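You operate a simulated robot arm through the tools that you are given. There is no shell and no other tool. Be economical: measure what you need, move in short steps, check, and stop when the job is done.

You are at the controls of a simulated robot arm. One attempt, no reset.

## Task
Clamp the purple injector in the round holder and pump until it sprays.
Fine: swing clamp shut, star knob tight, press ZERO before you pump; afterwards open the grey vent tap. Leave TEST alone.
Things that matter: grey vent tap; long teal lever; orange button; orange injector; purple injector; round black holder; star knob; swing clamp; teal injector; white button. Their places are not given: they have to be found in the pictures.

The check looks at the end state, three seconds after you hand in, the way a careful person would. Anything else that was tipped, shoved, dropped, spilled or broken makes it a failure.

## Robot
A 6-joint arm with a two-finger parallel gripper, fixed in place. Base frame: the origin is at the foot of the arm, x ahead of it, y to its left, z up; the work surface is at about z = 0.9. Units: m, degrees, N and s.
With the tool pointing down near the work surface it reaches from about 0.36 to 0.76 m from the base axis. Its first joint turns from -66.0 to 66.0 degrees. Payload 2.45 kg.
Tool frame: the origin (TCP) lies between the finger pads and is the grasp point; the fingertips stand 0.024 m ahead of it; z points along the fingers, y is the line along which they close. Largest opening 0.068 m; finger width 0.017, thickness 0.01; the body of the gripper, 0.04 by 0.07 m, starts 0.041 m behind the TCP.
Orientation is that of the tool frame in the base frame, as [roll, pitch, yaw] about the fixed x, y, z axes, in that order (R = Rz(yaw) Ry(pitch) Rx(roll)). With the fingers straight down and closing along the base's y, the tool's x points along the base's -x, its y along +y and its z along -z.

## Interface
- The arm moves only by the tool servo_tool. Its argument "deltas" is a list of rows, each an object (a shift or turn left out is 0, a gripper value left out holds the last) with "jaw": the closure, from 0 (fully open) to 1 (shut); "xyz": the shift along the tool's x, y, z in units of 200 mm (1.0 is 200 mm), a list of three; "turn": the turn, a rotation vector about the tool's x, y, z in units of 90 degrees (1.0 is 90 degrees), a list of three. In form: [{"jaw": jaw, "xyz": [x, y, z], "turn": [wx, wy, wz]}, ...]. A call has 1 to 10 rows; each row is the pose to reach, as a shift and turn from the pose commanded when the call began, along the tool's axes at that moment. A call with a number of a shift or a turn outside -1 to 1 is refused whole. Each row takes 0.2 s and may step no farther than 0.05 m and 8.6 degrees from the row before; otherwise, or with a gripper value out of range, the whole call is refused. Where a pose cannot be reached the arm comes as near as it can. A force on the tool above 40 N (or 10 N above the force at the start of the call, whichever is more), or a blocked arm, ends the call early, and 0.2 s more pass. Each finger travels about 0.108 m/s and halts on what it meets, pressing with about 43 N; the grip force reading is that of the motor and also rises with nothing between the fingers. The clock runs only during rows and for 0.2 s after the last one: add rows that repeat a pose to give the fingers time. The reply holds the time, the measured pose of the TCP, the force on the tool along the base axes, the opening and the grip force, in the units named above and with some noise, with the torque about the TCP (base axes, N m) and any sound that the robot's microphone picked up.
- Cameras (640 x 400 px; columns grow to the right, rows downward): "scene" is fixed at [0.1805, 0.421, 1.4768]; the picture's right is [-0.63, -0.77, 0.00], its down [-0.35, 0.28, -0.89] and it looks along [0.69, -0.57, -0.45] (base axes); focal length 218 px, centre (320, 200). "wrist" rides on the gripper at [0.084, 0.011, -0.075] in the tool frame; the picture's right is [-0.13, 0.99, 0.00], its down [-0.60, -0.08, -0.79] and it looks along [-0.79, -0.10, 0.61] (tool axes); focal length 251 px, centre (320, 200).
- grab_frame(camera): a new picture of that camera. It takes no simulated time.
- locate(camera, pixels): there is no depth. For up to 12 entries [column, row, z] of the newest picture of that camera ("zoom" is the newest enlarged one), the place [x, y] in the base frame at which the ray of that pixel passes the height z, good to about 0.002 m. It takes no simulated time.
- close_up(camera, box): a new picture of the part [left, top, right, bottom] of that camera's present view, enlarged. It takes no simulated time.
- hand_in(): hands the job in; it is judged then, once.

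Keep the steps short. Do not move on a guess: measure, check each grasp and each placing, and mend mistakes. In all there are 80 turns and 34 pictures (those below and enlarged ones count). Leave the gripper open and the arm clear of the work at the hand-in unless told otherwise, and finish with a single line.

The tools are called after "Call:" by a JSON object that holds its "op" and its "data". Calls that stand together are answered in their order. servo_tool: Moves the arm, as the interface text tells. Its arguments: {"type":"object","properties":{"deltas":{"type":"array"}},"required":["deltas"]} The other tools are called the same way: grab_frame (camera) takes a picture; locate (camera, pixels) gives the place at which the rays of pixels pass given heights; close_up (camera, box) takes an enlarged picture of a part of a camera's view; hand_in () hands the job in.

At the start:

```text
time: 0.0
eef_pos: [0.4183, 0.0655, 1.4337]
tool_rot: [180.0, 0.0, 180.0]
wrist_force: [-0.7, 0.6, -0.5]
torque: [0.01, 0.01, 0.02]
gripper_width: 0.0682
grasp_force: 0.0
```

scene: 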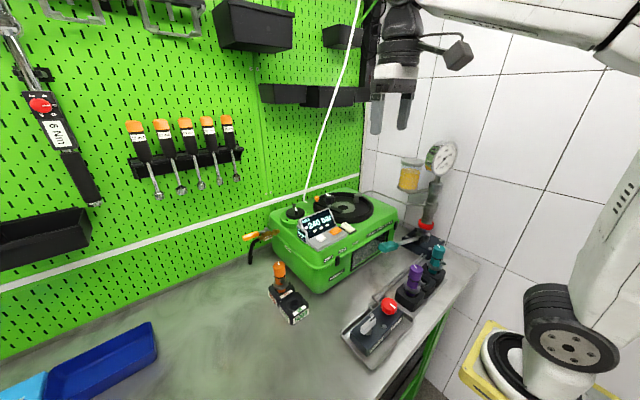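
wrist: 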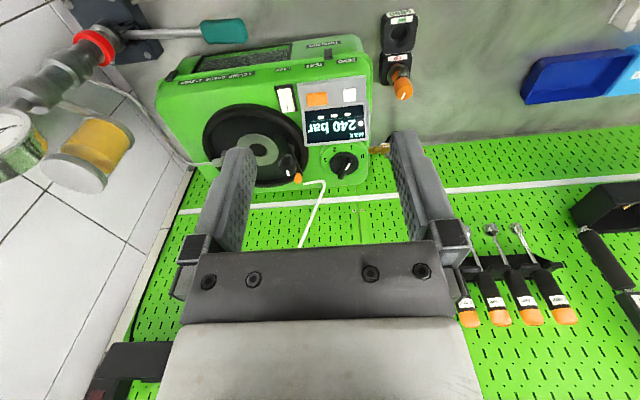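

I see a green tester, a pump with a teal lever, and injectors in stands. I'll enlarge the important parts first.

Call:
{"op": "close_up", "data": {"camera": "scene", "box": [230, 170, 410, 300]}}

Call:
{"op": "close_up", "data": {"camera": "scene", "box": [330, 220, 490, 370]}}

Call:
{"op": "close_up", "data": {"camera": "wrist", "box": [140, 0, 440, 200]}}

```text
3.08 times, centred on (320, 235) of scene
```

zoom: 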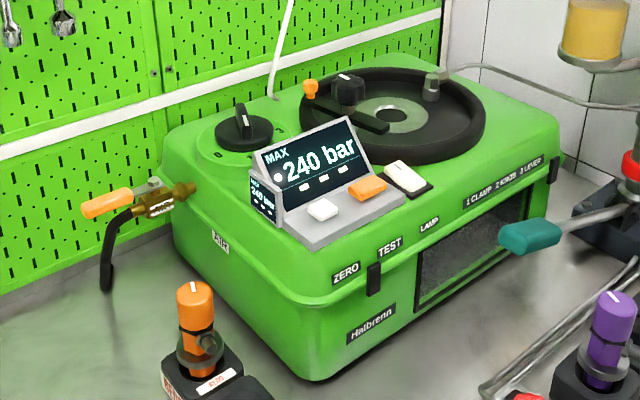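

```text
2.67 times, centred on (410, 295) of scene
```

zoom: 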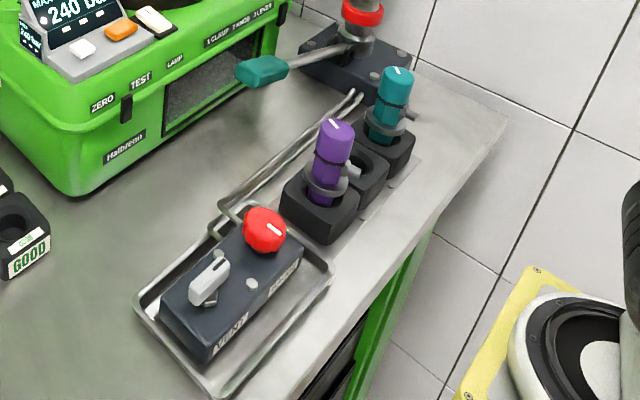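

```text
2.00 times, centred on (290, 100) of wrist
```

zoom: 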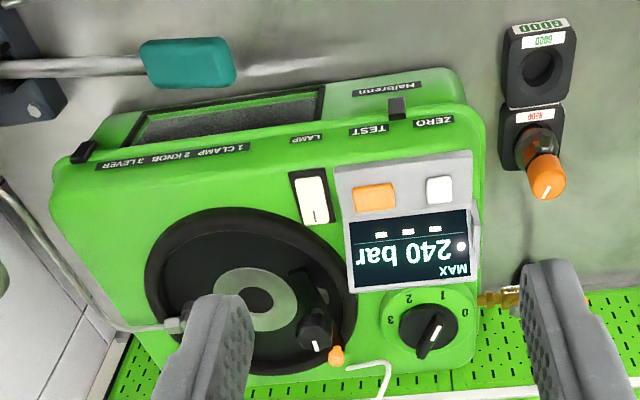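

I'll measure the ring, clamp, knob and buttons at several heights from both cameras, so the heights come from parallax.

Call:
{"op": "locate", "data": {"camera": "scene", "pixels": [[342.7, 207.4, 1.05], [342.7, 207.4, 1.1], [342.7, 207.4, 1.15], [321, 239, 1.1], [335.5, 231, 1.1], [347, 230, 1.1], [409, 297, 0.92], [409, 297, 0.95], [414, 267, 1.0], [414, 267, 1.05], [373, 325, 0.95], [388, 307, 0.97]]}}

Call:
{"op": "locate", "data": {"camera": "wrist", "pixels": [[257.5, 148.5, 1.05], [257.5, 148.5, 1.1], [257.5, 148.5, 1.15], [350, 95, 1.1], [317, 98, 1.1], [350, 95, 1.05], [317, 98, 1.05], [287, 165, 1.1], [287, 165, 1.15], [298, 178, 1.1], [298, 178, 1.15], [225, 30, 1.0]]}}

```text
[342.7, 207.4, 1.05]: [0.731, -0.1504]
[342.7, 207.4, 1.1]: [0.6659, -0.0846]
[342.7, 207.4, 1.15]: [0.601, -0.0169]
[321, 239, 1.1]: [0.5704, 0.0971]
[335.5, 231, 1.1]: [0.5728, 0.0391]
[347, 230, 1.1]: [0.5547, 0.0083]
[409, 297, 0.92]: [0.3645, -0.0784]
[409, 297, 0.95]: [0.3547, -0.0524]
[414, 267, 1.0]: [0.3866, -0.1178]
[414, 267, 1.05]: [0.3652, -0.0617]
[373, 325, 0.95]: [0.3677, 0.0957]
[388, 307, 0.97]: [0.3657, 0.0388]
```

```text
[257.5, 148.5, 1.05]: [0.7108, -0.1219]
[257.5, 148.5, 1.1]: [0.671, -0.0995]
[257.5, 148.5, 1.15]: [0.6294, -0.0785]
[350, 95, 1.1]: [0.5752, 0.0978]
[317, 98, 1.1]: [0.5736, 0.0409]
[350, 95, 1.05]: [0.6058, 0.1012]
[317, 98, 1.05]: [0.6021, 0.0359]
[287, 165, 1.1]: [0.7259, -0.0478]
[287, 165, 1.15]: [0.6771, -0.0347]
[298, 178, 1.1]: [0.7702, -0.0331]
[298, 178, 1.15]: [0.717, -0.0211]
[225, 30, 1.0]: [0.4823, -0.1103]
```

White button is at about (0.573, 0.097, 1.10), orange at (0.573, 0.040), and the ring centre is near (0.68, -0.095). Next I'll turn the wrist about 85° and lower it a bit so its camera looks across the bench at the injectors.

Call:
{"op": "servo_tool", "data": {"deltas": [{"jaw": 0, "xyz": [0, 0.04, 0.07], "turn": [0, 0, 0.095]}, {"xyz": [0, 0.08, 0.14], "turn": [0, 0, 0.19]}, {"xyz": [0, 0.12, 0.21], "turn": [0, 0, 0.285]}, {"xyz": [0, 0.16, 0.28], "turn": [0, 0, 0.38]}, {"xyz": [0, 0.2, 0.35], "turn": [0, 0, 0.475]}, {"xyz": [0, 0.24, 0.42], "turn": [0, 0, 0.57]}, {"xyz": [0, 0.28, 0.49], "turn": [0, 0, 0.665]}, {"xyz": [0, 0.32, 0.56], "turn": [0, 0, 0.76]}, {"xyz": [0, 0.36, 0.65], "turn": [0, 0, 0.855]}, {"xyz": [0, 0.4, 0.75], "turn": [0, 0, 0.95]}]}}

Call:
{"op": "grab_frame", "data": {"camera": "wrist"}}

```text
time: 2.2
eef_pos: [0.4185, 0.1459, 1.2842]
tool_rot: [-179.9, -0.1, 94.4]
wrist_force: [-0.4, 0.6, -0.4]
torque: [0.0, 0.01, -0.03]
gripper_width: 0.068
grasp_force: 0.0
```

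```text
28 pictures are left
```

wrist: 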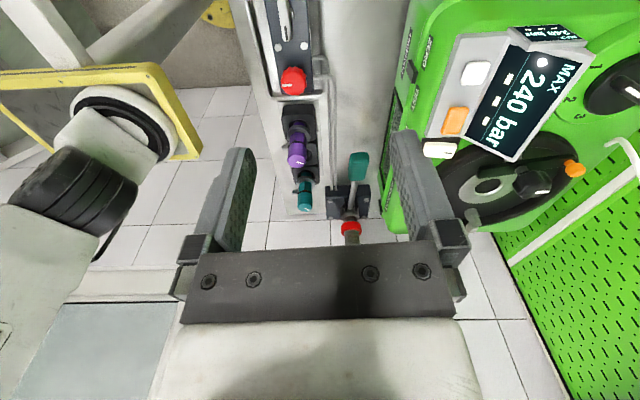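

Call:
{"op": "close_up", "data": {"camera": "wrist", "box": [240, 0, 420, 240]}}

Call:
{"op": "close_up", "data": {"camera": "wrist", "box": [410, 20, 600, 240]}}

```text
1.67 times, centred on (330, 120) of wrist
```

zoom: 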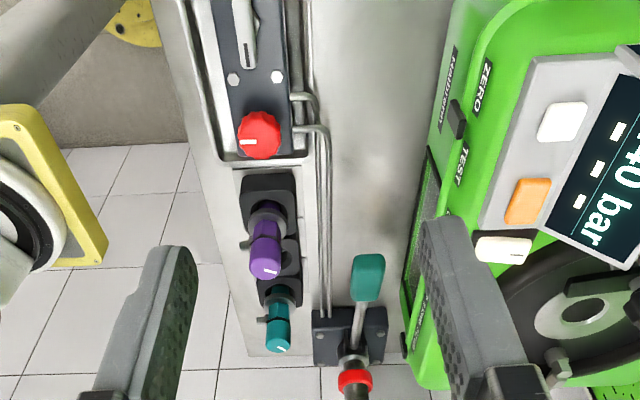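

```text
1.82 times, centred on (505, 130) of wrist
```

zoom: 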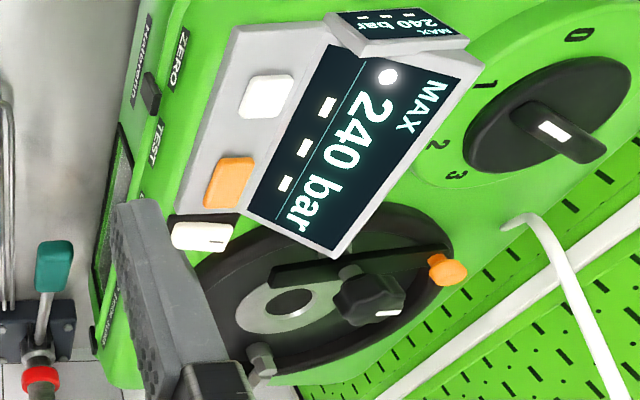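

The injectors sit in a rack near the right edge of the bench. I'll move closer to see the purple injector's shape.

Call:
{"op": "servo_tool", "data": {"deltas": [{"xyz": [-0.2, -0.05, 0.14], "turn": [0, 0, 0.025]}, {"xyz": [-0.4, -0.1, 0.28], "turn": [0, 0, 0.049]}, {"xyz": [-0.55, -0.15, 0.42], "turn": [0, 0, 0.049]}]}}

Call:
{"op": "close_up", "data": {"camera": "wrist", "box": [200, 0, 440, 150]}}

```text
time: 3.0
eef_pos: [0.398, 0.0323, 1.1998]
tool_rot: [179.9, 0.0, 90.2]
wrist_force: [-0.4, 1.0, 0.3]
torque: [-0.03, -0.01, 0.01]
gripper_width: 0.0681
grasp_force: 0.0
```

```text
2.67 times, centred on (320, 75) of wrist
```

zoom: 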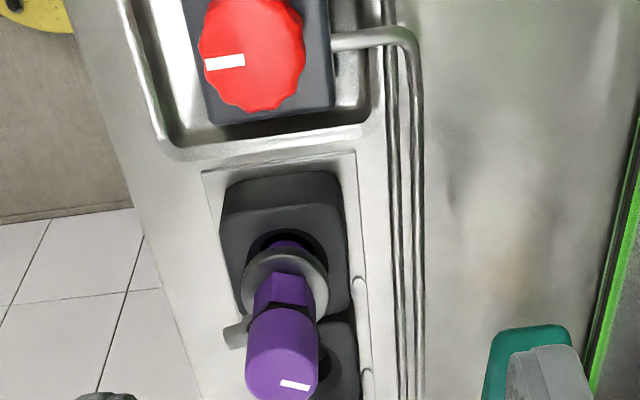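

Call:
{"op": "close_up", "data": {"camera": "wrist", "box": [240, 60, 400, 200]}}

Call:
{"op": "close_up", "data": {"camera": "scene", "box": [385, 225, 465, 315]}}

```text
2.86 times, centred on (320, 130) of wrist
```

zoom: 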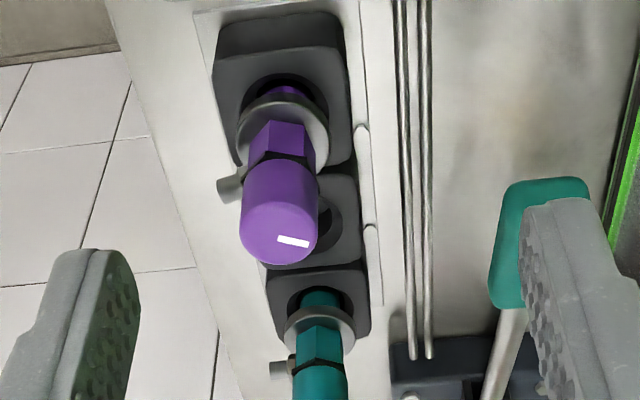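

```text
4.44 times, centred on (425, 270) of scene
```

zoom: 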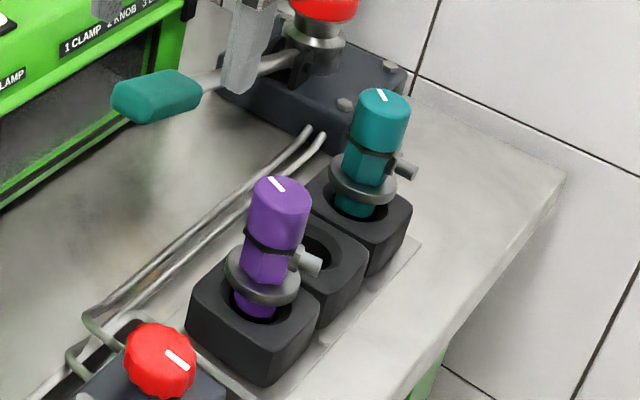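

Call:
{"op": "locate", "data": {"camera": "wrist", "pixels": [[307.1, 144, 0.98], [307.1, 144, 1.0], [307.1, 144, 1.02], [307.1, 144, 1.04], [307.8, 106.6, 0.94], [307.8, 106.6, 0.96], [307.8, 106.6, 0.98]]}}

Call:
{"op": "locate", "data": {"camera": "scene", "pixels": [[416.4, 267.3, 0.98], [416.4, 267.3, 1.0], [416.4, 267.3, 1.02], [416.4, 267.3, 1.04], [412.4, 286.9, 0.94], [412.4, 286.9, 0.96], [412.4, 286.9, 0.98]]}}

```text
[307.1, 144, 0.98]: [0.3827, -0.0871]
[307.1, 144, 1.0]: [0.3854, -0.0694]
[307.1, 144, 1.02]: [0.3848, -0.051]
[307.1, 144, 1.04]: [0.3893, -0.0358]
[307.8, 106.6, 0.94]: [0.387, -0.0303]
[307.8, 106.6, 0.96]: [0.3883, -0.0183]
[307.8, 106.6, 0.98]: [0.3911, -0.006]
```

```text
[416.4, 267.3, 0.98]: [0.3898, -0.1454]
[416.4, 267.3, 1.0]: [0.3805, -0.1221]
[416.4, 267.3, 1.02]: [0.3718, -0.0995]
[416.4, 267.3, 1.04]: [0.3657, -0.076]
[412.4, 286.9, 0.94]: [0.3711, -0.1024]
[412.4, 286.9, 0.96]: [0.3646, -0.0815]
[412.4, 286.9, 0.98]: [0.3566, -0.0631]
```

The `wrist` coordinates came from the earlier frame, so I worked the rays out for the present pose. The purple cap top is at about (0.368, -0.086, 1.028), the collar at z≈0.957, and the cap is about 33 mm wide. Before grasping I'll inspect the holder and clamp from close by.

Call:
{"op": "servo_tool", "data": {"deltas": [{"xyz": [0, 0.0, 0]}, {"xyz": [0.0, 0.2, -0.1]}, {"xyz": [0.03, 0.4, -0.2]}, {"xyz": [0.06, 0.6, -0.28]}, {"xyz": [0.08, 0.8, -0.28]}, {"xyz": [0.1, 1.0, -0.28]}]}}

Call:
{"op": "servo_tool", "data": {"deltas": [{"xyz": [0, 0.2, 0]}, {"xyz": [0, 0.3, 0]}]}}

Call:
{"op": "grab_frame", "data": {"camera": "wrist"}}

```text
time: 4.4
eef_pos: [0.5984, 0.0538, 1.2568]
tool_rot: [179.9, 0.0, 90.1]
wrist_force: [0.7, 0.4, 0.5]
torque: [0.0, 0.01, -0.04]
gripper_width: 0.0679
grasp_force: 0.1
```

```text
time: 5.0
eef_pos: [0.6573, 0.0528, 1.257]
tool_rot: [180.0, 0.0, 90.1]
wrist_force: [0.6, -0.9, 0.3]
torque: [0.0, 0.01, 0.04]
gripper_width: 0.068
grasp_force: 0.0
```

```text
22 pictures are left
```

wrist: 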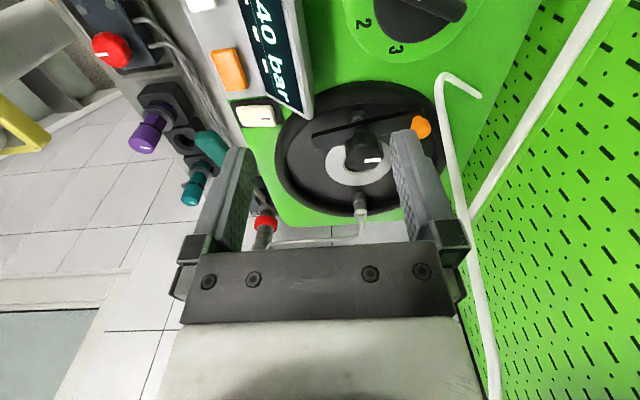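

Call:
{"op": "close_up", "data": {"camera": "wrist", "box": [260, 70, 460, 220]}}

Call:
{"op": "close_up", "data": {"camera": "scene", "box": [300, 175, 400, 240]}}

```text
2.67 times, centred on (360, 145) of wrist
```

zoom: 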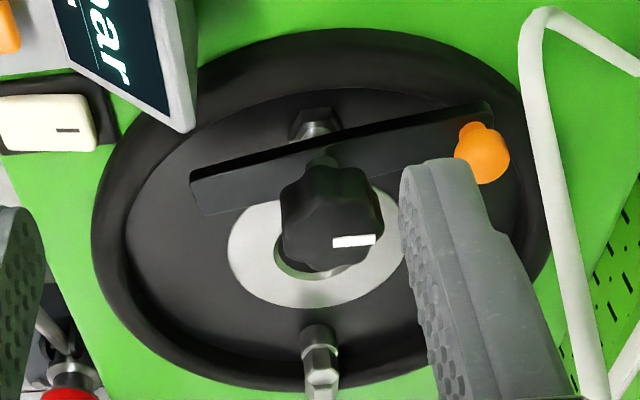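

```text
6.15 times, centred on (350, 208) of scene
```

zoom: 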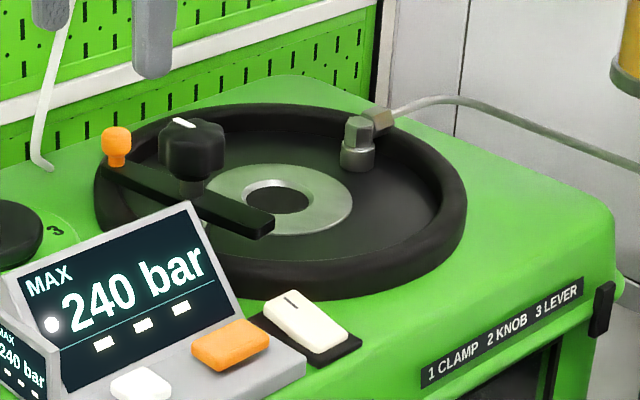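

Call:
{"op": "locate", "data": {"camera": "wrist", "pixels": [[358.1, 164.5, 1.08], [358.1, 164.5, 1.1], [365.6, 154.4, 1.13], [365.6, 154.4, 1.15], [315, 143.1, 1.1], [315, 143.1, 1.12], [421.8, 113.2, 1.1], [421.8, 113.2, 1.12], [422.5, 128.1, 1.12], [422.5, 128.1, 1.14], [358.1, 115.8, 1.09], [358.1, 115.8, 1.11]]}}

Call:
{"op": "locate", "data": {"camera": "scene", "pixels": [[344.3, 207.7, 1.08], [344.3, 207.7, 1.1], [329.7, 197.4, 1.13], [329.7, 197.4, 1.15], [338.6, 212.1, 1.1], [338.6, 212.1, 1.12], [317, 197.4, 1.12], [317, 197.4, 1.14], [315.9, 202.3, 1.1], [315.9, 202.3, 1.12], [356.5, 195.3, 1.1], [356.5, 195.3, 1.12]]}}

```text
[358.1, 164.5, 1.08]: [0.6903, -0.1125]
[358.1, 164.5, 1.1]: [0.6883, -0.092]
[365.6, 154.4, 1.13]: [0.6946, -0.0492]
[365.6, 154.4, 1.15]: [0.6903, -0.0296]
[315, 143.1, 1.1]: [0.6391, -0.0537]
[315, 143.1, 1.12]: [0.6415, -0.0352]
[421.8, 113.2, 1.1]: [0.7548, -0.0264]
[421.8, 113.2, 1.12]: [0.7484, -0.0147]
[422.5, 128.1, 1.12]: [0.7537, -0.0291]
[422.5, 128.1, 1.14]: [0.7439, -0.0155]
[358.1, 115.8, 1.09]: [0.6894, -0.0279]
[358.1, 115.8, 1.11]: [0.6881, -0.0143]
```

```text
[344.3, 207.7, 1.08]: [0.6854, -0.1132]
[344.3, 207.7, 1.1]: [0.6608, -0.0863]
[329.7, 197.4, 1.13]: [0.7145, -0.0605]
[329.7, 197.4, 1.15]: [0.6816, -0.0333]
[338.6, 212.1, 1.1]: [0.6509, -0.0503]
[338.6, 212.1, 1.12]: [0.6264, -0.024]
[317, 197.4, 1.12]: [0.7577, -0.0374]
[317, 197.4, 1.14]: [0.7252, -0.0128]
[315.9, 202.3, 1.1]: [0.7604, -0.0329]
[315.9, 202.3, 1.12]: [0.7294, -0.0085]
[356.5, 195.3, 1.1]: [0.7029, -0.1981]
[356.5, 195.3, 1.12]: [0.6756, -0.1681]
```

The layout is now clear:
- **Holder seat:** centre (0.690, -0.115), z≈1.077.
- **Clamp:** the bar pivots at the star knob (0.692, -0.038). Its pressing end points to -x, and the orange handle is at (0.753, -0.03, 1.12).

I'll go above the purple injector with the fingers open.

Call:
{"op": "servo_tool", "data": {"deltas": [{"xyz": [-0.09, -0.2, 0]}, {"xyz": [-0.18, -0.4, 0]}, {"xyz": [-0.26, -0.6, 0]}, {"xyz": [-0.3, -0.8, 0]}, {"xyz": [-0.35, -1.0, 0]}]}}

Call:
{"op": "servo_tool", "data": {"deltas": [{"xyz": [-0.1, -0.2, 0.05]}, {"xyz": [-0.2, -0.35, 0.15]}, {"xyz": [-0.3, -0.45, 0.3]}, {"xyz": [-0.342, -0.452, 0.5]}, {"xyz": [-0.342, -0.452, 0.7]}, {"xyz": [-0.342, -0.452, 0.85]}]}}

Call:
{"op": "grab_frame", "data": {"camera": "wrist"}}

```text
time: 6.2
eef_pos: [0.4572, -0.0173, 1.2564]
tool_rot: [-179.9, -0.1, 90.1]
wrist_force: [0.1, 0.7, 0.2]
torque: [0.01, 0.0, 0.0]
gripper_width: 0.0678
grasp_force: 0.0
```

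```text
time: 7.6
eef_pos: [0.3686, -0.0851, 1.0866]
tool_rot: [180.0, 0.0, 90.1]
wrist_force: [-0.8, -0.6, 0.1]
torque: [-0.02, 0.01, -0.01]
gripper_width: 0.0679
grasp_force: 0.1
```

```text
19 pictures are left
```

wrist: 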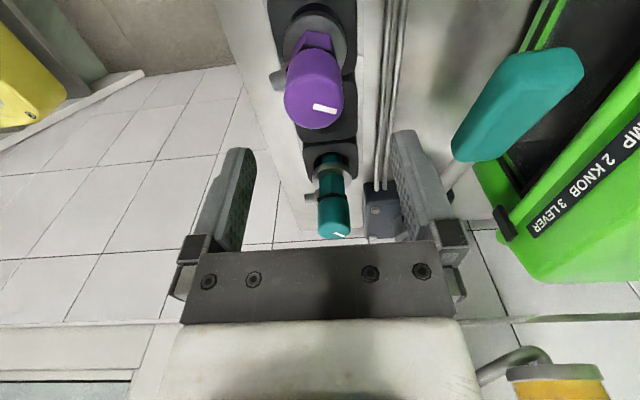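

Call:
{"op": "locate", "data": {"camera": "wrist", "pixels": [[317, 103, 1.028], [317, 103, 1.035], [287, 95, 1.02], [344, 95, 1.02], [316, 42, 0.957], [316, 128, 1.028], [316, 78, 1.028]]}}

```text
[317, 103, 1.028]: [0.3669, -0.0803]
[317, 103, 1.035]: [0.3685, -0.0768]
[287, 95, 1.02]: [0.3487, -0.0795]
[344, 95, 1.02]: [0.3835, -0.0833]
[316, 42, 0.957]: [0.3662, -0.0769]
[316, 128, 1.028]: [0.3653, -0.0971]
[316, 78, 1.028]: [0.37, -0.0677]
```

The cap axis measures (0.367, -0.080). I'll centre on it, lower to z≈1.006, then close.

Call:
{"op": "servo_tool", "data": {"deltas": [{"xyz": [0.025, -0.007, 0.1]}, {"xyz": [0.025, -0.007, 0.2]}, {"xyz": [0.025, -0.007, 0.3]}, {"xyz": [0.025, -0.007, 0.4]}]}}

Call:
{"op": "servo_tool", "data": {"deltas": [{"jaw": 0.25}, {"jaw": 0.4}, {"jaw": 0.6}, {"jaw": 0.75}, {"jaw": 0.75}]}}

```text
time: 8.6
eef_pos: [0.3664, -0.0806, 1.0053]
tool_rot: [180.0, 0.0, 90.1]
wrist_force: [0.1, -0.2, 0.4]
torque: [0.02, 0.0, 0.0]
gripper_width: 0.0682
grasp_force: 0.1
```

```text
time: 9.8
eef_pos: [0.3623, -0.0801, 1.0048]
tool_rot: [-179.5, -0.1, 90.0]
wrist_force: [-17.1, -2.6, -6.0]
torque: [-0.17, 1.38, -0.07]
gripper_width: 0.048
grasp_force: 43.6
```

The grip stopped at 48 mm with a side force, so a finger met the side pipe. I'll open and look.

Call:
{"op": "servo_tool", "data": {"deltas": [{"jaw": 0.5}, {"jaw": 0.2}, {"jaw": 0}, {"jaw": 0}]}}

Call:
{"op": "close_up", "data": {"camera": "wrist", "box": [200, 60, 440, 240]}}

Call:
{"op": "close_up", "data": {"camera": "scene", "box": [385, 225, 465, 315]}}

```text
time: 10.8
eef_pos: [0.3664, -0.0804, 1.0058]
tool_rot: [179.9, 0.0, 90.1]
wrist_force: [0.2, 0.5, -0.8]
torque: [0.0, -0.02, 0.03]
gripper_width: 0.068
grasp_force: 0.1
```

```text
2.22 times, centred on (320, 150) of wrist
```

zoom: 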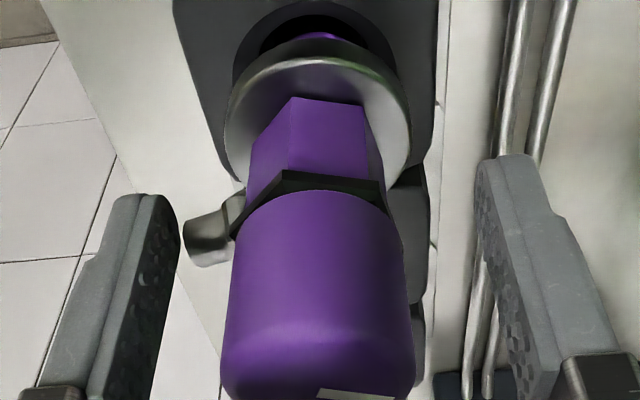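

```text
4.44 times, centred on (425, 270) of scene
```

zoom: 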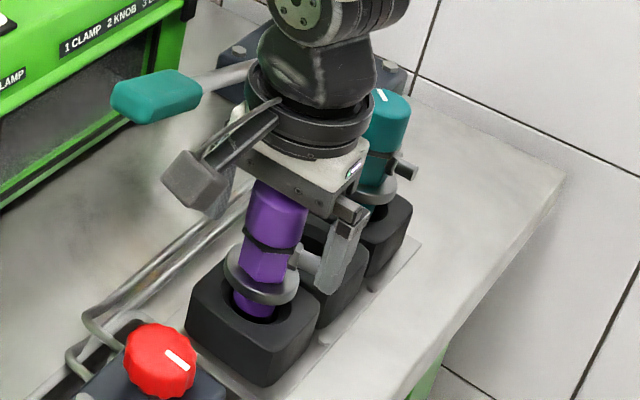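

The pipe sits at about z 0.985 on the -x side and the cap spans about 1.002 to 1.028. I'll raise to z≈1.021 so only the cap is gripped.

Call:
{"op": "servo_tool", "data": {"deltas": [{"xyz": [0, 0.003, -0.04]}, {"xyz": [0, 0.003, -0.077]}, {"xyz": [0, 0.003, -0.077], "jaw": 0.3}, {"xyz": [0, 0.003, -0.077], "jaw": 0.5}, {"xyz": [0, 0.003, -0.077], "jaw": 0.7}, {"xyz": [0, 0.003, -0.077], "jaw": 0.8}, {"xyz": [0, 0.003, -0.077], "jaw": 0.8}]}}

```text
time: 12.4
eef_pos: [0.3667, -0.0808, 1.0218]
tool_rot: [180.0, 0.0, 90.1]
wrist_force: [-1.5, 0.3, 2.9]
torque: [0.06, 0.12, -0.02]
gripper_width: 0.0331
grasp_force: 43.4
```

The opening reads 33.1 mm with almost no side force, so the cap is gripped. Next I lift straight up.

Call:
{"op": "servo_tool", "data": {"deltas": [{"xyz": [0, 0, -0.1]}, {"xyz": [0, 0, -0.25]}, {"xyz": [0, 0, -0.45]}, {"xyz": [0, 0, -0.65]}, {"xyz": [0, 0, -0.85]}, {"xyz": [0, 0, -1.0]}, {"xyz": [0, 0, -1.0]}]}}

Call:
{"op": "grab_frame", "data": {"camera": "scene"}}

```text
time: 14.0
eef_pos: [0.3655, -0.0813, 1.2204]
tool_rot: [-180.0, 0.1, 90.1]
wrist_force: [0.2, 1.2, -2.5]
torque: [0.0, -0.03, -0.01]
gripper_width: 0.033
grasp_force: 43.2
```

```text
16 pictures are left
```

scene: 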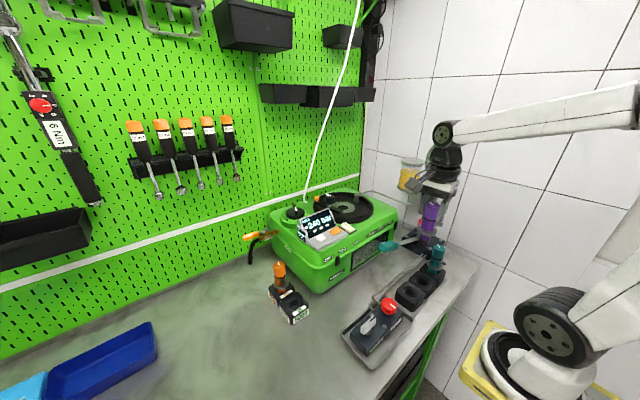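

The injector is held upright. I'll carry it up and over to above the holder seat.

Call:
{"op": "servo_tool", "data": {"deltas": [{"xyz": [0, 0.0, -0.1]}, {"xyz": [-0.03, 0.2, -0.17]}, {"xyz": [-0.06, 0.4, -0.17]}, {"xyz": [-0.1, 0.6, -0.17]}, {"xyz": [-0.12, 0.8, -0.17]}, {"xyz": [-0.15, 1.0, -0.17]}]}}

Call:
{"op": "servo_tool", "data": {"deltas": [{"xyz": [0, 0.2, 0]}, {"xyz": [-0.02, 0.4, 0]}, {"xyz": [-0.02, 0.55, 0]}, {"xyz": [-0.02, 0.62, 0]}, {"xyz": [-0.02, 0.62, 0]}]}}

Call:
{"op": "grab_frame", "data": {"camera": "wrist"}}

Call:
{"op": "close_up", "data": {"camera": "scene", "box": [290, 140, 410, 240]}}

```text
time: 15.4
eef_pos: [0.568, -0.1098, 1.2554]
tool_rot: [-180.0, 0.0, 90.1]
wrist_force: [0.0, -0.6, -3.0]
torque: [0.0, -0.04, -0.01]
gripper_width: 0.0325
grasp_force: 43.2
```

```text
time: 16.6
eef_pos: [0.6907, -0.1143, 1.2545]
tool_rot: [-180.0, 0.0, 90.1]
wrist_force: [0.3, -0.7, -3.5]
torque: [0.0, 0.01, 0.01]
gripper_width: 0.0331
grasp_force: 43.0
```

```text
15 pictures are left
```

wrist: 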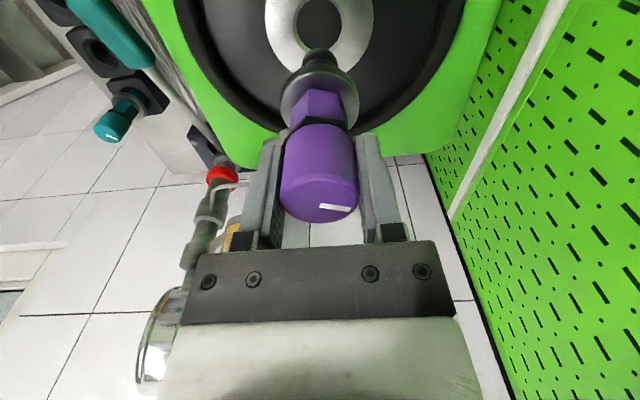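

```text
4.00 times, centred on (350, 190) of scene
```

zoom: 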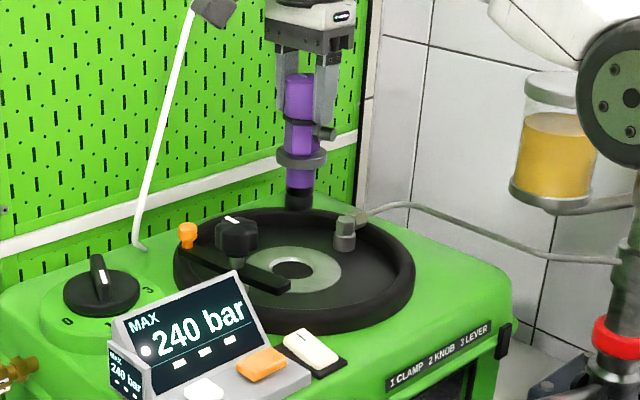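

Call:
{"op": "locate", "data": {"camera": "wrist", "pixels": [[319, 22, 1.07], [319, 22, 1.08], [297, 22, 1.075], [341, 22, 1.075]]}}

Call:
{"op": "locate", "data": {"camera": "scene", "pixels": [[343.25, 207.5, 1.07], [343.25, 207.5, 1.075], [343.25, 207.5, 1.08]]}}

```text
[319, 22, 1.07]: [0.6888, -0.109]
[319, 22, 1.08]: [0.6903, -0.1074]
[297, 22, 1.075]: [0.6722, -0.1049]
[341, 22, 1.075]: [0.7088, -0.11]
```

```text
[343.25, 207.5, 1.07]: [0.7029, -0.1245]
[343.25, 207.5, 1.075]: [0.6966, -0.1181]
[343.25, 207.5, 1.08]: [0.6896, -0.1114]
```

The hole centre measures (0.690, -0.109, 1.08) and the injector tip is at z≈1.138. I'll shift +3 mm in y, lower by 42 mm so the tip is just above the seat, and check.

Call:
{"op": "servo_tool", "data": {"deltas": [{"xyz": [0.0165, 0, 0.07]}, {"xyz": [0.0165, 0, 0.14]}, {"xyz": [0.0165, 0, 0.21]}, {"xyz": [0.0165, 0, 0.21]}]}}

Call:
{"op": "close_up", "data": {"camera": "wrist", "box": [220, 0, 420, 130]}}

Call:
{"op": "close_up", "data": {"camera": "scene", "box": [310, 170, 390, 225]}}

```text
time: 17.6
eef_pos: [0.6907, -0.1109, 1.2129]
tool_rot: [180.0, 0.0, 90.1]
wrist_force: [0.2, 0.2, -2.7]
torque: [0.0, -0.01, 0.02]
gripper_width: 0.033
grasp_force: 43.2
```

```text
3.08 times, centred on (320, 65) of wrist
```

zoom: 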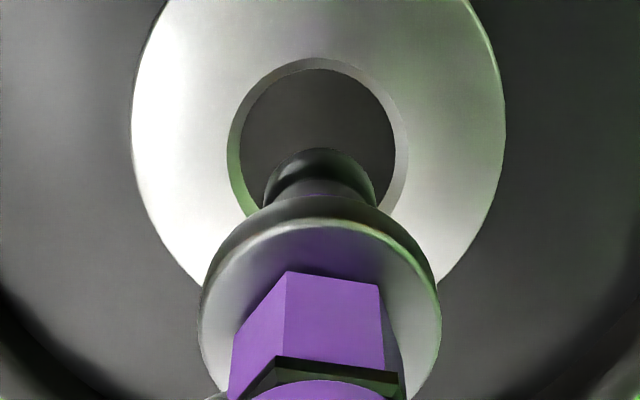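

```text
7.27 times, centred on (350, 198) of scene
```

zoom: 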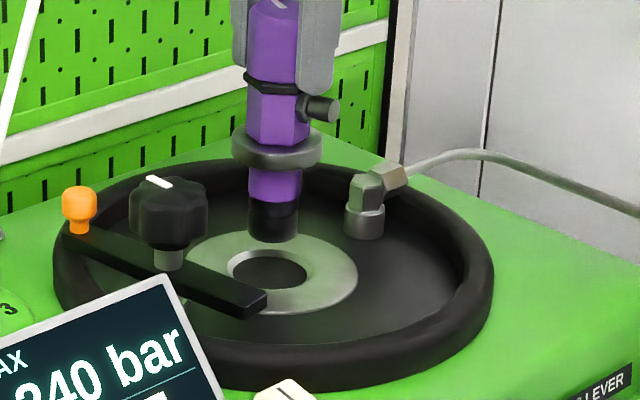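

The tip lines up over the hole within 1–2 mm, and the hole leaves about 4 mm all round. I'll nudge +1 mm in y and lower it in.

Call:
{"op": "servo_tool", "data": {"deltas": [{"xyz": [0.006, 0, 0.06]}, {"xyz": [0.006, 0, 0.12]}, {"xyz": [0.006, 0, 0.18]}, {"xyz": [0.006, 0, 0.24]}, {"xyz": [0.006, 0, 0.27]}]}}

Call:
{"op": "servo_tool", "data": {"deltas": [{"xyz": [0, 0, 0.015]}, {"xyz": [0, 0, 0.03]}, {"xyz": [0, 0, 0.045]}, {"xyz": [0, 0, 0.06]}, {"xyz": [0, 0, 0.075]}]}}

```text
time: 18.8
eef_pos: [0.6898, -0.1098, 1.1589]
tool_rot: [-179.9, -0.1, 90.1]
wrist_force: [0.0, 0.7, -2.6]
torque: [0.0, -0.02, 0.0]
gripper_width: 0.0333
grasp_force: 43.0
```

```text
time: 20.0
eef_pos: [0.69, -0.1095, 1.1525]
tool_rot: [179.3, 0.1, 90.1]
wrist_force: [-1.2, 1.3, 3.0]
torque: [0.05, 0.2, -0.01]
gripper_width: 0.0329
grasp_force: 43.3
stopped in row 5: the force on the tool passed its limit at 43 N (the readings are from after the stop); the commanded pose is now the measured one
```

Contact came at z≈1.1525. I'll check the seating before letting go.

Call:
{"op": "close_up", "data": {"camera": "scene", "box": [310, 170, 390, 225]}}

Call:
{"op": "close_up", "data": {"camera": "wrist", "box": [220, 0, 420, 130]}}

```text
7.27 times, centred on (350, 198) of scene
```

zoom: 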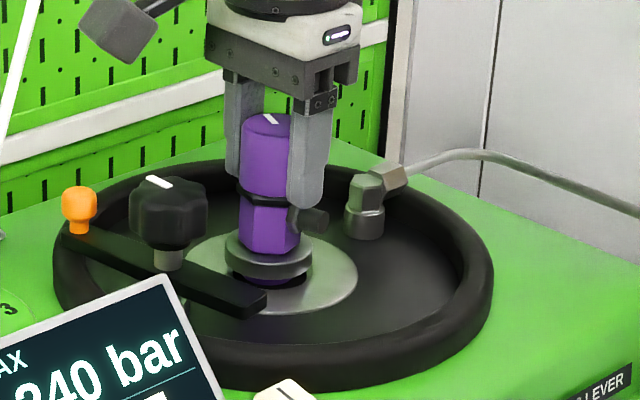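

```text
3.08 times, centred on (320, 65) of wrist
```

zoom: 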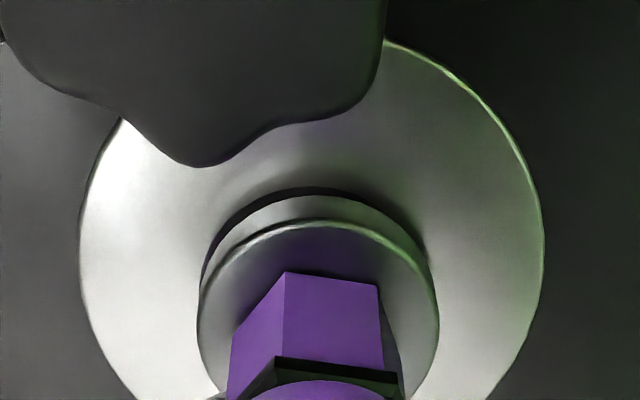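

The stem is in the hole with about a 3 mm gap under the collar. It was similar in the rack, so it probably rests on its floor. I'll release gently and see whether it stays put or drops further.

Call:
{"op": "servo_tool", "data": {"deltas": [{"jaw": 0.5}, {"jaw": 0.3}, {"jaw": 0.1}, {"jaw": 0.0}, {"jaw": 0}]}}

Call:
{"op": "close_up", "data": {"camera": "scene", "box": [310, 170, 390, 225]}}

```text
time: 21.2
eef_pos: [0.6897, -0.1099, 1.1516]
tool_rot: [179.4, 0.1, 90.2]
wrist_force: [-0.1, 0.3, 0.0]
torque: [-0.01, -0.02, 0.0]
gripper_width: 0.0682
grasp_force: 0.0
```

```text
7.27 times, centred on (350, 198) of scene
```

zoom: 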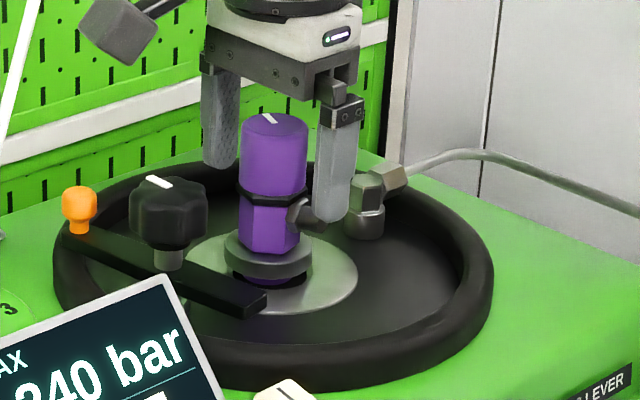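

The injector stands by itself and hasn't moved. I'll go straight up, close the fingers and move over to (0.653, -0.018), between the clamp bar's pressing end and the display. From there the fingers can push the bar toward the injector.

Call:
{"op": "servo_tool", "data": {"deltas": [{"xyz": [0, 0, -0.15]}, {"xyz": [0, 0, -0.3]}, {"xyz": [0, 0, -0.45]}, {"xyz": [0.15, -0.06, -0.45], "jaw": 0.5}, {"xyz": [0.35, -0.14, -0.45], "jaw": 1}, {"xyz": [0.46, -0.182, -0.45], "jaw": 1}, {"xyz": [0.46, -0.182, -0.4], "jaw": 1}]}}

Call:
{"op": "grab_frame", "data": {"camera": "wrist"}}

```text
time: 22.8
eef_pos: [0.6534, -0.0171, 1.2321]
tool_rot: [179.3, 0.1, 90.1]
wrist_force: [-0.3, -1.3, 0.5]
torque: [0.01, 0.01, -0.04]
gripper_width: 0.0
grasp_force: 23.3
```

```text
8 pictures are left
```

wrist: 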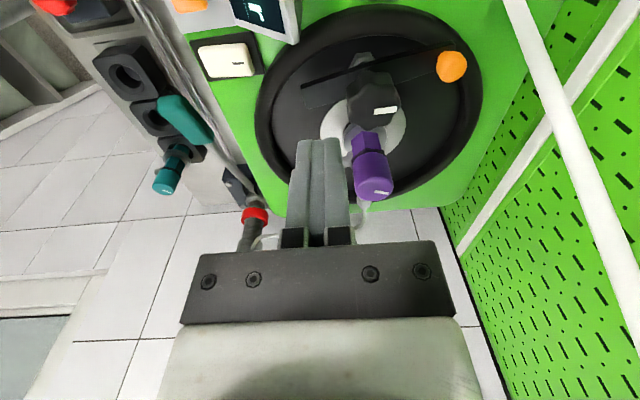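

Call:
{"op": "locate", "data": {"camera": "wrist", "pixels": [[303, 87, 1.108], [345, 73, 1.108], [452, 66, 1.124], [371, 97, 1.143], [296, 43, 1.136], [440, 52, 1.108], [373, 185, 1.158]]}}

```text
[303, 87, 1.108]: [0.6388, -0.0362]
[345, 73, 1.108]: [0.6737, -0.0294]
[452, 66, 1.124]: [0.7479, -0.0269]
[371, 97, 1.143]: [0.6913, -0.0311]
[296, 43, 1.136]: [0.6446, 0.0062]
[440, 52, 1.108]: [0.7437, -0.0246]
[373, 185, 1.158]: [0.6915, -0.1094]
```

The bar's near edge is at y≈-0.035 and the display corner at y≈+0.006, so there is room. I'll lower to z≈1.1185.

Call:
{"op": "servo_tool", "data": {"deltas": [{"xyz": [0, 0, 0.14]}, {"xyz": [0, 0, 0.28]}, {"xyz": [0, 0, 0.42]}, {"xyz": [0, 0, 0.52]}, {"xyz": [0, 0, 0.57]}, {"xyz": [0, 0, 0.57]}]}}

```text
time: 24.2
eef_pos: [0.6558, -0.018, 1.1221]
tool_rot: [178.9, 0.0, 90.1]
wrist_force: [-9.3, -1.0, 33.4]
torque: [0.09, 0.45, 0.09]
gripper_width: 0.0
grasp_force: 23.6
```

At z 1.122 the tip touched down with 33 N, most likely on the ring's rim at z≈1.098. I'll back up 3 mm so it clears the rim and still overlaps the bar, whose top is at 1.108.

Call:
{"op": "servo_tool", "data": {"deltas": [{"xyz": [0, 0, -0.04]}, {"xyz": [0, 0, -0.04]}]}}

Call:
{"op": "close_up", "data": {"camera": "scene", "box": [310, 170, 390, 225]}}

```text
time: 24.8
eef_pos: [0.6541, -0.0173, 1.1227]
tool_rot: [179.6, 0.2, 90.1]
wrist_force: [0.1, 0.4, -0.5]
torque: [0.01, 0.01, -0.03]
gripper_width: 0.0
grasp_force: 23.6
```

```text
7.27 times, centred on (350, 198) of scene
```

zoom: 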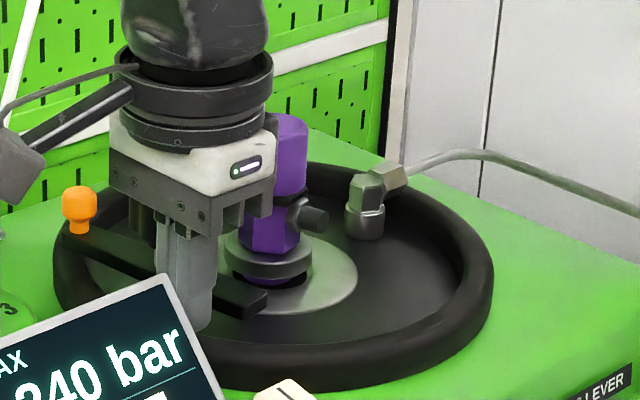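

The fingers are on the near side of the bar without load. I'll push along the arc in small steps, first to about half the swing.

Call:
{"op": "servo_tool", "data": {"deltas": [{"xyz": [-0.035, -0.004, 0]}, {"xyz": [-0.069, -0.0075, 0]}, {"xyz": [-0.091, -0.011, 0]}, {"xyz": [-0.113, -0.0145, 0]}, {"xyz": [-0.139, -0.009, 0]}, {"xyz": [-0.165, -0.0035, 0]}]}}

Call:
{"op": "close_up", "data": {"camera": "scene", "box": [310, 170, 390, 225]}}

```text
time: 26.2
eef_pos: [0.6529, -0.051, 1.1252]
tool_rot: [179.4, 0.1, 90.0]
wrist_force: [-0.5, 0.3, -0.4]
torque: [0.02, 0.01, -0.01]
gripper_width: 0.0
grasp_force: 23.2
```

```text
7.27 times, centred on (350, 198) of scene
```

zoom: 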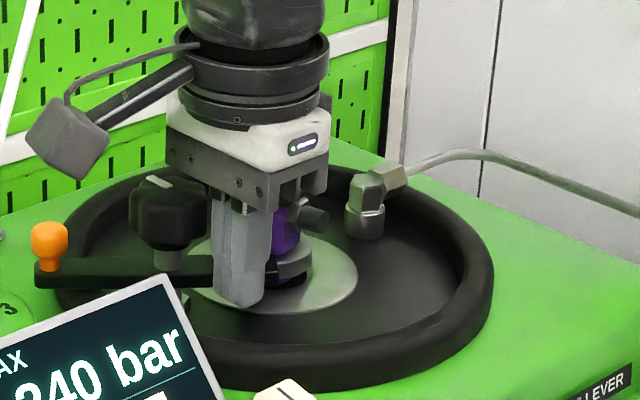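

The bar swings freely with the push. I'll carry on to the full swing.

Call:
{"op": "servo_tool", "data": {"deltas": [{"xyz": [-0.022, 0.013, 0.01]}, {"xyz": [-0.044, 0.0265, 0.01]}, {"xyz": [-0.062, 0.044, 0.01]}, {"xyz": [-0.08, 0.061, 0.01]}, {"xyz": [-0.093, 0.08, 0.01]}, {"xyz": [-0.105, 0.1, 0.01]}, {"xyz": [-0.105, 0.12, 0.01]}, {"xyz": [-0.105, 0.14, 0.01]}]}}

```text
time: 28.0
eef_pos: [0.6733, -0.0712, 1.1221]
tool_rot: [-179.4, 0.0, 90.2]
wrist_force: [-17.6, 2.6, 7.1]
torque: [0.06, 0.16, 0.16]
gripper_width: 0.0
grasp_force: 22.9
stopped in row 8: the force on the tool passed its limit at 47 N (the readings are from after the stop); the commanded pose is now the measured one
```

The bar met a firm stop at the fully swung position. I'll back off, rise, and turn the wrist counter-clockwise over the star knob, which leaves room to tighten clockwise.

Call:
{"op": "servo_tool", "data": {"deltas": [{"xyz": [0.0, -0.05, 0]}, {"xyz": [0, -0.05, -0.2]}, {"xyz": [0, -0.05, -0.4]}, {"xyz": [0, -0.05, -0.5]}]}}

Call:
{"op": "servo_tool", "data": {"deltas": [{"jaw": 0.5, "xyz": [0.03, 0.02, 0], "turn": [0, 0, -0.095]}, {"jaw": 0, "xyz": [0.06, 0.04, 0], "turn": [0, 0, -0.19]}, {"xyz": [0.09, 0.07, 0], "turn": [0, 0, -0.285]}, {"xyz": [0.12, 0.1, 0], "turn": [0, 0, -0.38]}, {"xyz": [0.15, 0.13, 0], "turn": [0, 0, -0.475]}, {"xyz": [0.171, 0.144, 0], "turn": [0, 0, -0.57]}, {"xyz": [0.171, 0.144, 0], "turn": [0, 0, -0.665]}, {"xyz": [0.171, 0.144, 0], "turn": [0, 0, -0.76]}, {"xyz": [0.171, 0.144, 0], "turn": [0, 0, -0.855]}, {"xyz": [0.171, 0.144, 0], "turn": [0, 0, -0.95]}]}}

Call:
{"op": "grab_frame", "data": {"camera": "wrist"}}

```text
time: 29.0
eef_pos: [0.6679, -0.0726, 1.2224]
tool_rot: [-179.6, 0.0, 90.2]
wrist_force: [0.8, -0.1, -0.8]
torque: [0.03, 0.0, -0.03]
gripper_width: 0.0
grasp_force: 23.6
```

```text
time: 31.2
eef_pos: [0.6965, -0.0377, 1.2225]
tool_rot: [-180.0, -0.3, 175.7]
wrist_force: [0.3, 0.7, -0.2]
torque: [0.01, 0.02, -0.01]
gripper_width: 0.0681
grasp_force: 0.1
```

```text
5 pictures are left
```

wrist: 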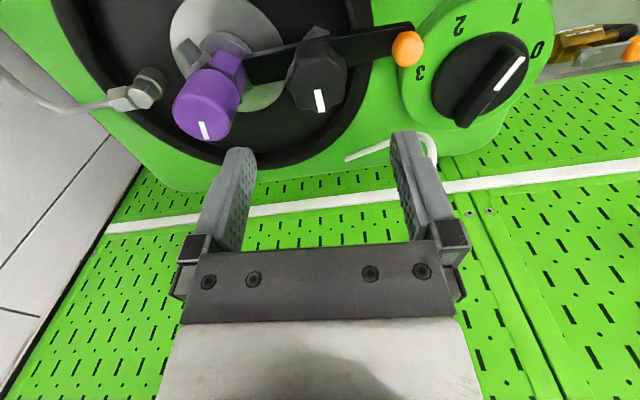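

The clamp bar now points at the injector and sits against it, with the orange handle toward +y. Next is the star knob's exact place.

Call:
{"op": "locate", "data": {"camera": "wrist", "pixels": [[319, 91, 1.143], [289, 80, 1.135], [348, 75, 1.135], [320, 112, 1.143], [407, 48, 1.124], [207, 120, 1.158]]}}

```text
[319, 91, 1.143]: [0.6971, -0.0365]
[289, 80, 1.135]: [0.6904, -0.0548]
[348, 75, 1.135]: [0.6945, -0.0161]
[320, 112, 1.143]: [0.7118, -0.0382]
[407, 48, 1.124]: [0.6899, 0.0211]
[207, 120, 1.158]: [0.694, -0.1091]
```

The knob axis is (0.693, -0.0365) and it is about 40 mm across. I'll centre, lower to z≈1.139 and close on it.

Call:
{"op": "servo_tool", "data": {"deltas": [{"xyz": [0.019, 0.003, 0.1]}, {"xyz": [0.019, 0.003, 0.2]}, {"xyz": [0.019, 0.003, 0.3]}, {"xyz": [0.019, 0.003, 0.38]}, {"xyz": [0.019, 0.003, 0.418]}, {"xyz": [0.019, 0.003, 0.418]}]}}

Call:
{"op": "servo_tool", "data": {"deltas": [{"jaw": 0.2}, {"jaw": 0.35}, {"jaw": 0.5}, {"jaw": 0.65}, {"jaw": 0.65}]}}

```text
time: 32.6
eef_pos: [0.6911, -0.0365, 1.1384]
tool_rot: [180.0, -0.4, 175.6]
wrist_force: [-0.6, 0.4, 0.5]
torque: [-0.02, 0.01, 0.0]
gripper_width: 0.0678
grasp_force: 0.0
```

```text
time: 33.8
eef_pos: [0.6912, -0.0373, 1.1388]
tool_rot: [-179.9, -0.4, 175.6]
wrist_force: [-0.7, -12.5, -1.4]
torque: [0.24, -0.07, -0.03]
gripper_width: 0.0366
grasp_force: 44.7
```

The knob is gripped at 36.6 mm. I'll turn it clockwise to tighten, in small steps.

Call:
{"op": "servo_tool", "data": {"deltas": [{"turn": [0, 0, 0.09]}, {"turn": [0, 0, 0.18]}, {"turn": [0, 0, 0.27]}, {"turn": [0, 0, 0.36]}, {"turn": [0, 0, 0.45]}, {"turn": [0, 0, 0.54]}, {"turn": [0, 0, 0.63]}, {"turn": [0, 0, 0.72]}, {"turn": [0, 0, 0.81]}, {"turn": [0, 0, 0.9]}]}}

```text
time: 36.0
eef_pos: [0.6909, -0.0387, 1.1381]
tool_rot: [-179.5, 0.0, 94.5]
wrist_force: [-18.6, -19.9, -2.4]
torque: [1.09, -0.62, 0.03]
gripper_width: 0.0367
grasp_force: 45.1
```

It turned 81° with little resistance. I'll open, turn back and take a second bite.

Call:
{"op": "servo_tool", "data": {"deltas": [{"jaw": 0.3}, {"jaw": 0}, {"jaw": 0}]}}

Call:
{"op": "servo_tool", "data": {"deltas": [{"turn": [0, 0, -0.095]}, {"turn": [0, 0, -0.19]}, {"turn": [0, 0, -0.285]}, {"turn": [0, 0, -0.38]}, {"turn": [0, 0, -0.475]}, {"turn": [0, 0, -0.57]}, {"turn": [0, 0, -0.665]}, {"turn": [0, 0, -0.76]}, {"turn": [0, 0, -0.855]}, {"turn": [0, 0, -0.95]}]}}

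Call:
{"op": "servo_tool", "data": {"deltas": [{"jaw": 0.2}, {"jaw": 0.35}, {"jaw": 0.5}, {"jaw": 0.65}, {"jaw": 0.65}]}}

Call:
{"op": "servo_tool", "data": {"deltas": [{"turn": [0, 0, 0.09]}, {"turn": [0, 0, 0.18]}, {"turn": [0, 0, 0.27]}, {"turn": [0, 0, 0.36]}, {"turn": [0, 0, 0.45]}, {"turn": [0, 0, 0.54]}, {"turn": [0, 0, 0.63]}, {"turn": [0, 0, 0.72]}, {"turn": [0, 0, 0.81]}, {"turn": [0, 0, 0.9]}]}}

```text
time: 36.8
eef_pos: [0.6921, -0.0369, 1.1392]
tool_rot: [-179.7, 0.0, 94.7]
wrist_force: [-0.1, 0.8, 1.3]
torque: [0.0, -0.03, 0.0]
gripper_width: 0.0679
grasp_force: 0.1
```

```text
time: 39.0
eef_pos: [0.6913, -0.0367, 1.1381]
tool_rot: [180.0, -0.4, -179.7]
wrist_force: [-0.5, 0.6, 0.4]
torque: [0.02, 0.02, 0.01]
gripper_width: 0.068
grasp_force: 0.1
```

```text
time: 40.2
eef_pos: [0.6909, -0.0373, 1.1387]
tool_rot: [-179.8, -0.4, -179.9]
wrist_force: [0.2, -10.3, -0.1]
torque: [0.17, -0.08, -0.02]
gripper_width: 0.0366
grasp_force: 44.9
```

```text
time: 42.4
eef_pos: [0.69, -0.0361, 1.1375]
tool_rot: [-179.5, -0.1, 99.1]
wrist_force: [-15.4, -9.1, 0.3]
torque: [0.19, -0.25, 0.02]
gripper_width: 0.0382
grasp_force: 8.8
```

The grip reading dropped during this turn (38.2 mm, 8.8 N), which suggests the knob hit its stop and the fingers slipped over the lobes. I'll take another bite and watch the torque to confirm.

Call:
{"op": "servo_tool", "data": {"deltas": [{"jaw": 0.3}, {"jaw": 0}, {"jaw": 0}]}}

Call:
{"op": "servo_tool", "data": {"deltas": [{"turn": [0, 0, -0.095]}, {"turn": [0, 0, -0.19]}, {"turn": [0, 0, -0.285]}, {"turn": [0, 0, -0.38]}, {"turn": [0, 0, -0.475]}, {"turn": [0, 0, -0.57]}]}}

Call:
{"op": "servo_tool", "data": {"deltas": [{"jaw": 0.2}, {"jaw": 0.35}, {"jaw": 0.5}, {"jaw": 0.65}, {"jaw": 0.65}]}}

Call:
{"op": "servo_tool", "data": {"deltas": [{"turn": [0, 0, 0.06]}, {"turn": [0, 0, 0.12]}, {"turn": [0, 0, 0.18]}]}}

Call:
{"op": "close_up", "data": {"camera": "scene", "box": [310, 170, 390, 225]}}

```text
time: 43.2
eef_pos: [0.6928, -0.0364, 1.139]
tool_rot: [-179.7, -0.1, 99.1]
wrist_force: [0.3, 0.2, -0.3]
torque: [-0.03, 0.0, -0.02]
gripper_width: 0.0683
grasp_force: 0.0
```

```text
time: 44.6
eef_pos: [0.6914, -0.0365, 1.1382]
tool_rot: [-179.8, -0.3, 150.6]
wrist_force: [0.2, 0.1, 0.8]
torque: [0.02, -0.01, -0.03]
gripper_width: 0.0681
grasp_force: 0.0
```

```text
time: 45.8
eef_pos: [0.6908, -0.0382, 1.1394]
tool_rot: [-179.7, -0.4, 150.3]
wrist_force: [-9.7, -13.5, 0.5]
torque: [0.49, 0.08, -0.03]
gripper_width: 0.0357
grasp_force: 45.1
```

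```text
time: 46.6
eef_pos: [0.6908, -0.0394, 1.1389]
tool_rot: [-179.8, -0.2, 133.9]
wrist_force: [-9.6, -21.6, 0.9]
torque: [0.69, -0.13, 0.62]
gripper_width: 0.0368
grasp_force: 44.8
```

```text
7.27 times, centred on (350, 198) of scene
```

zoom: 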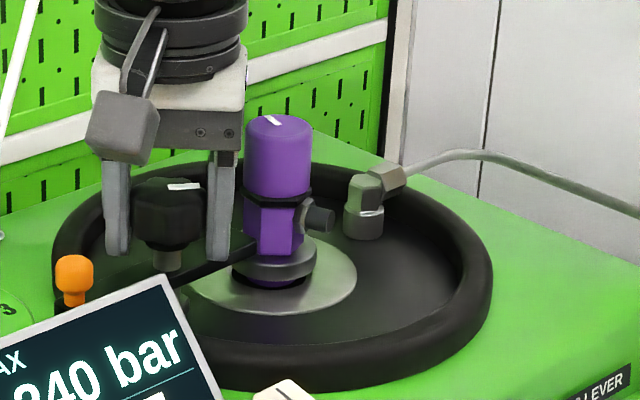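

The torque has now risen to 0.62 N·m and the knob's mark has turned about 130° clockwise. One more short turn will show whether it is at its stop.

Call:
{"op": "servo_tool", "data": {"deltas": [{"turn": [0, 0, 0.06]}, {"turn": [0, 0, 0.12]}]}}

```text
time: 47.2
eef_pos: [0.6916, -0.0385, 1.1388]
tool_rot: [-179.7, -0.1, 123.3]
wrist_force: [-14.5, -22.0, 1.7]
torque: [1.09, -0.46, 0.78]
gripper_width: 0.0361
grasp_force: 45.5
```

The torque levels off at about 0.8 N·m, so the knob is at its stop and the clamp is tight. I'll release, rise, close the fingers, and go above the white ZERO button. Three earlier frames put it at (0.580, 0.095, 1.095).

Call:
{"op": "servo_tool", "data": {"deltas": [{"jaw": 0.3}, {"jaw": 0}, {"jaw": 0}, {"xyz": [0, 0, -0.1]}, {"xyz": [0, 0, -0.25]}, {"xyz": [0, 0, -0.4]}]}}

Call:
{"op": "servo_tool", "data": {"deltas": [{"jaw": 0.5, "turn": [0, 0, -0.09]}, {"jaw": 1, "turn": [0, 0, -0.18]}, {"turn": [0, 0, -0.27]}, {"turn": [0, 0, -0.36]}, {"turn": [0, 0, -0.45]}, {"turn": [0, 0, -0.54]}, {"turn": [0, 0, -0.63]}]}}

```text
time: 48.6
eef_pos: [0.6913, -0.0369, 1.219]
tool_rot: [-179.6, -0.1, 123.4]
wrist_force: [-0.2, -0.4, 0.5]
torque: [0.03, 0.0, 0.02]
gripper_width: 0.0677
grasp_force: 0.0
```

```text
time: 50.2
eef_pos: [0.6918, -0.0367, 1.2187]
tool_rot: [-180.0, -0.5, -179.7]
wrist_force: [0.2, 0.2, -0.1]
torque: [0.02, -0.02, -0.03]
gripper_width: 0.0001
grasp_force: 23.9
```

Call:
{"op": "servo_tool", "data": {"deltas": [{"xyz": [0.14, 0.165, 0]}, {"xyz": [0.28, 0.33, 0]}, {"xyz": [0.42, 0.495, 0]}, {"xyz": [0.56, 0.66, 0]}, {"xyz": [0.56, 0.66, 0.15]}, {"xyz": [0.56, 0.66, 0.3]}, {"xyz": [0.56, 0.66, 0.4]}]}}

Call:
{"op": "close_up", "data": {"camera": "scene", "box": [280, 190, 380, 260]}}

```text
time: 51.8
eef_pos: [0.5788, 0.0958, 1.1393]
tool_rot: [180.0, -0.4, -179.9]
wrist_force: [-0.9, 0.2, -0.1]
torque: [0.0, -0.04, -0.01]
gripper_width: 0.0
grasp_force: 23.9
```

```text
5.71 times, centred on (330, 225) of scene
```

zoom: 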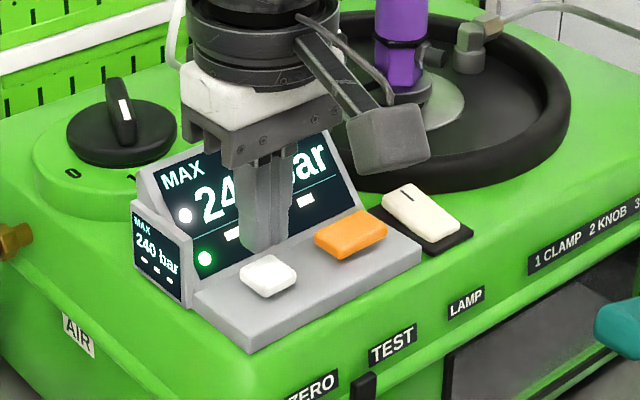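

A green lamp is lit on the display. The fingertips sit just above the white button, within 3 mm of its centre. I'll press down in small steps.

Call:
{"op": "servo_tool", "data": {"deltas": [{"xyz": [0.005, -0.008, 0.03]}, {"xyz": [0.005, -0.008, 0.06]}, {"xyz": [0.005, -0.008, 0.075]}, {"xyz": [0.005, -0.008, 0.09]}, {"xyz": [0.005, -0.008, 0.1]}]}}

```text
time: 53.0
eef_pos: [0.5777, 0.0931, 1.1204]
tool_rot: [-180.0, -0.3, -179.9]
wrist_force: [-2.5, -2.7, 14.6]
torque: [-0.06, 0.06, -0.01]
gripper_width: 0.0
grasp_force: 23.7
heard: click
```

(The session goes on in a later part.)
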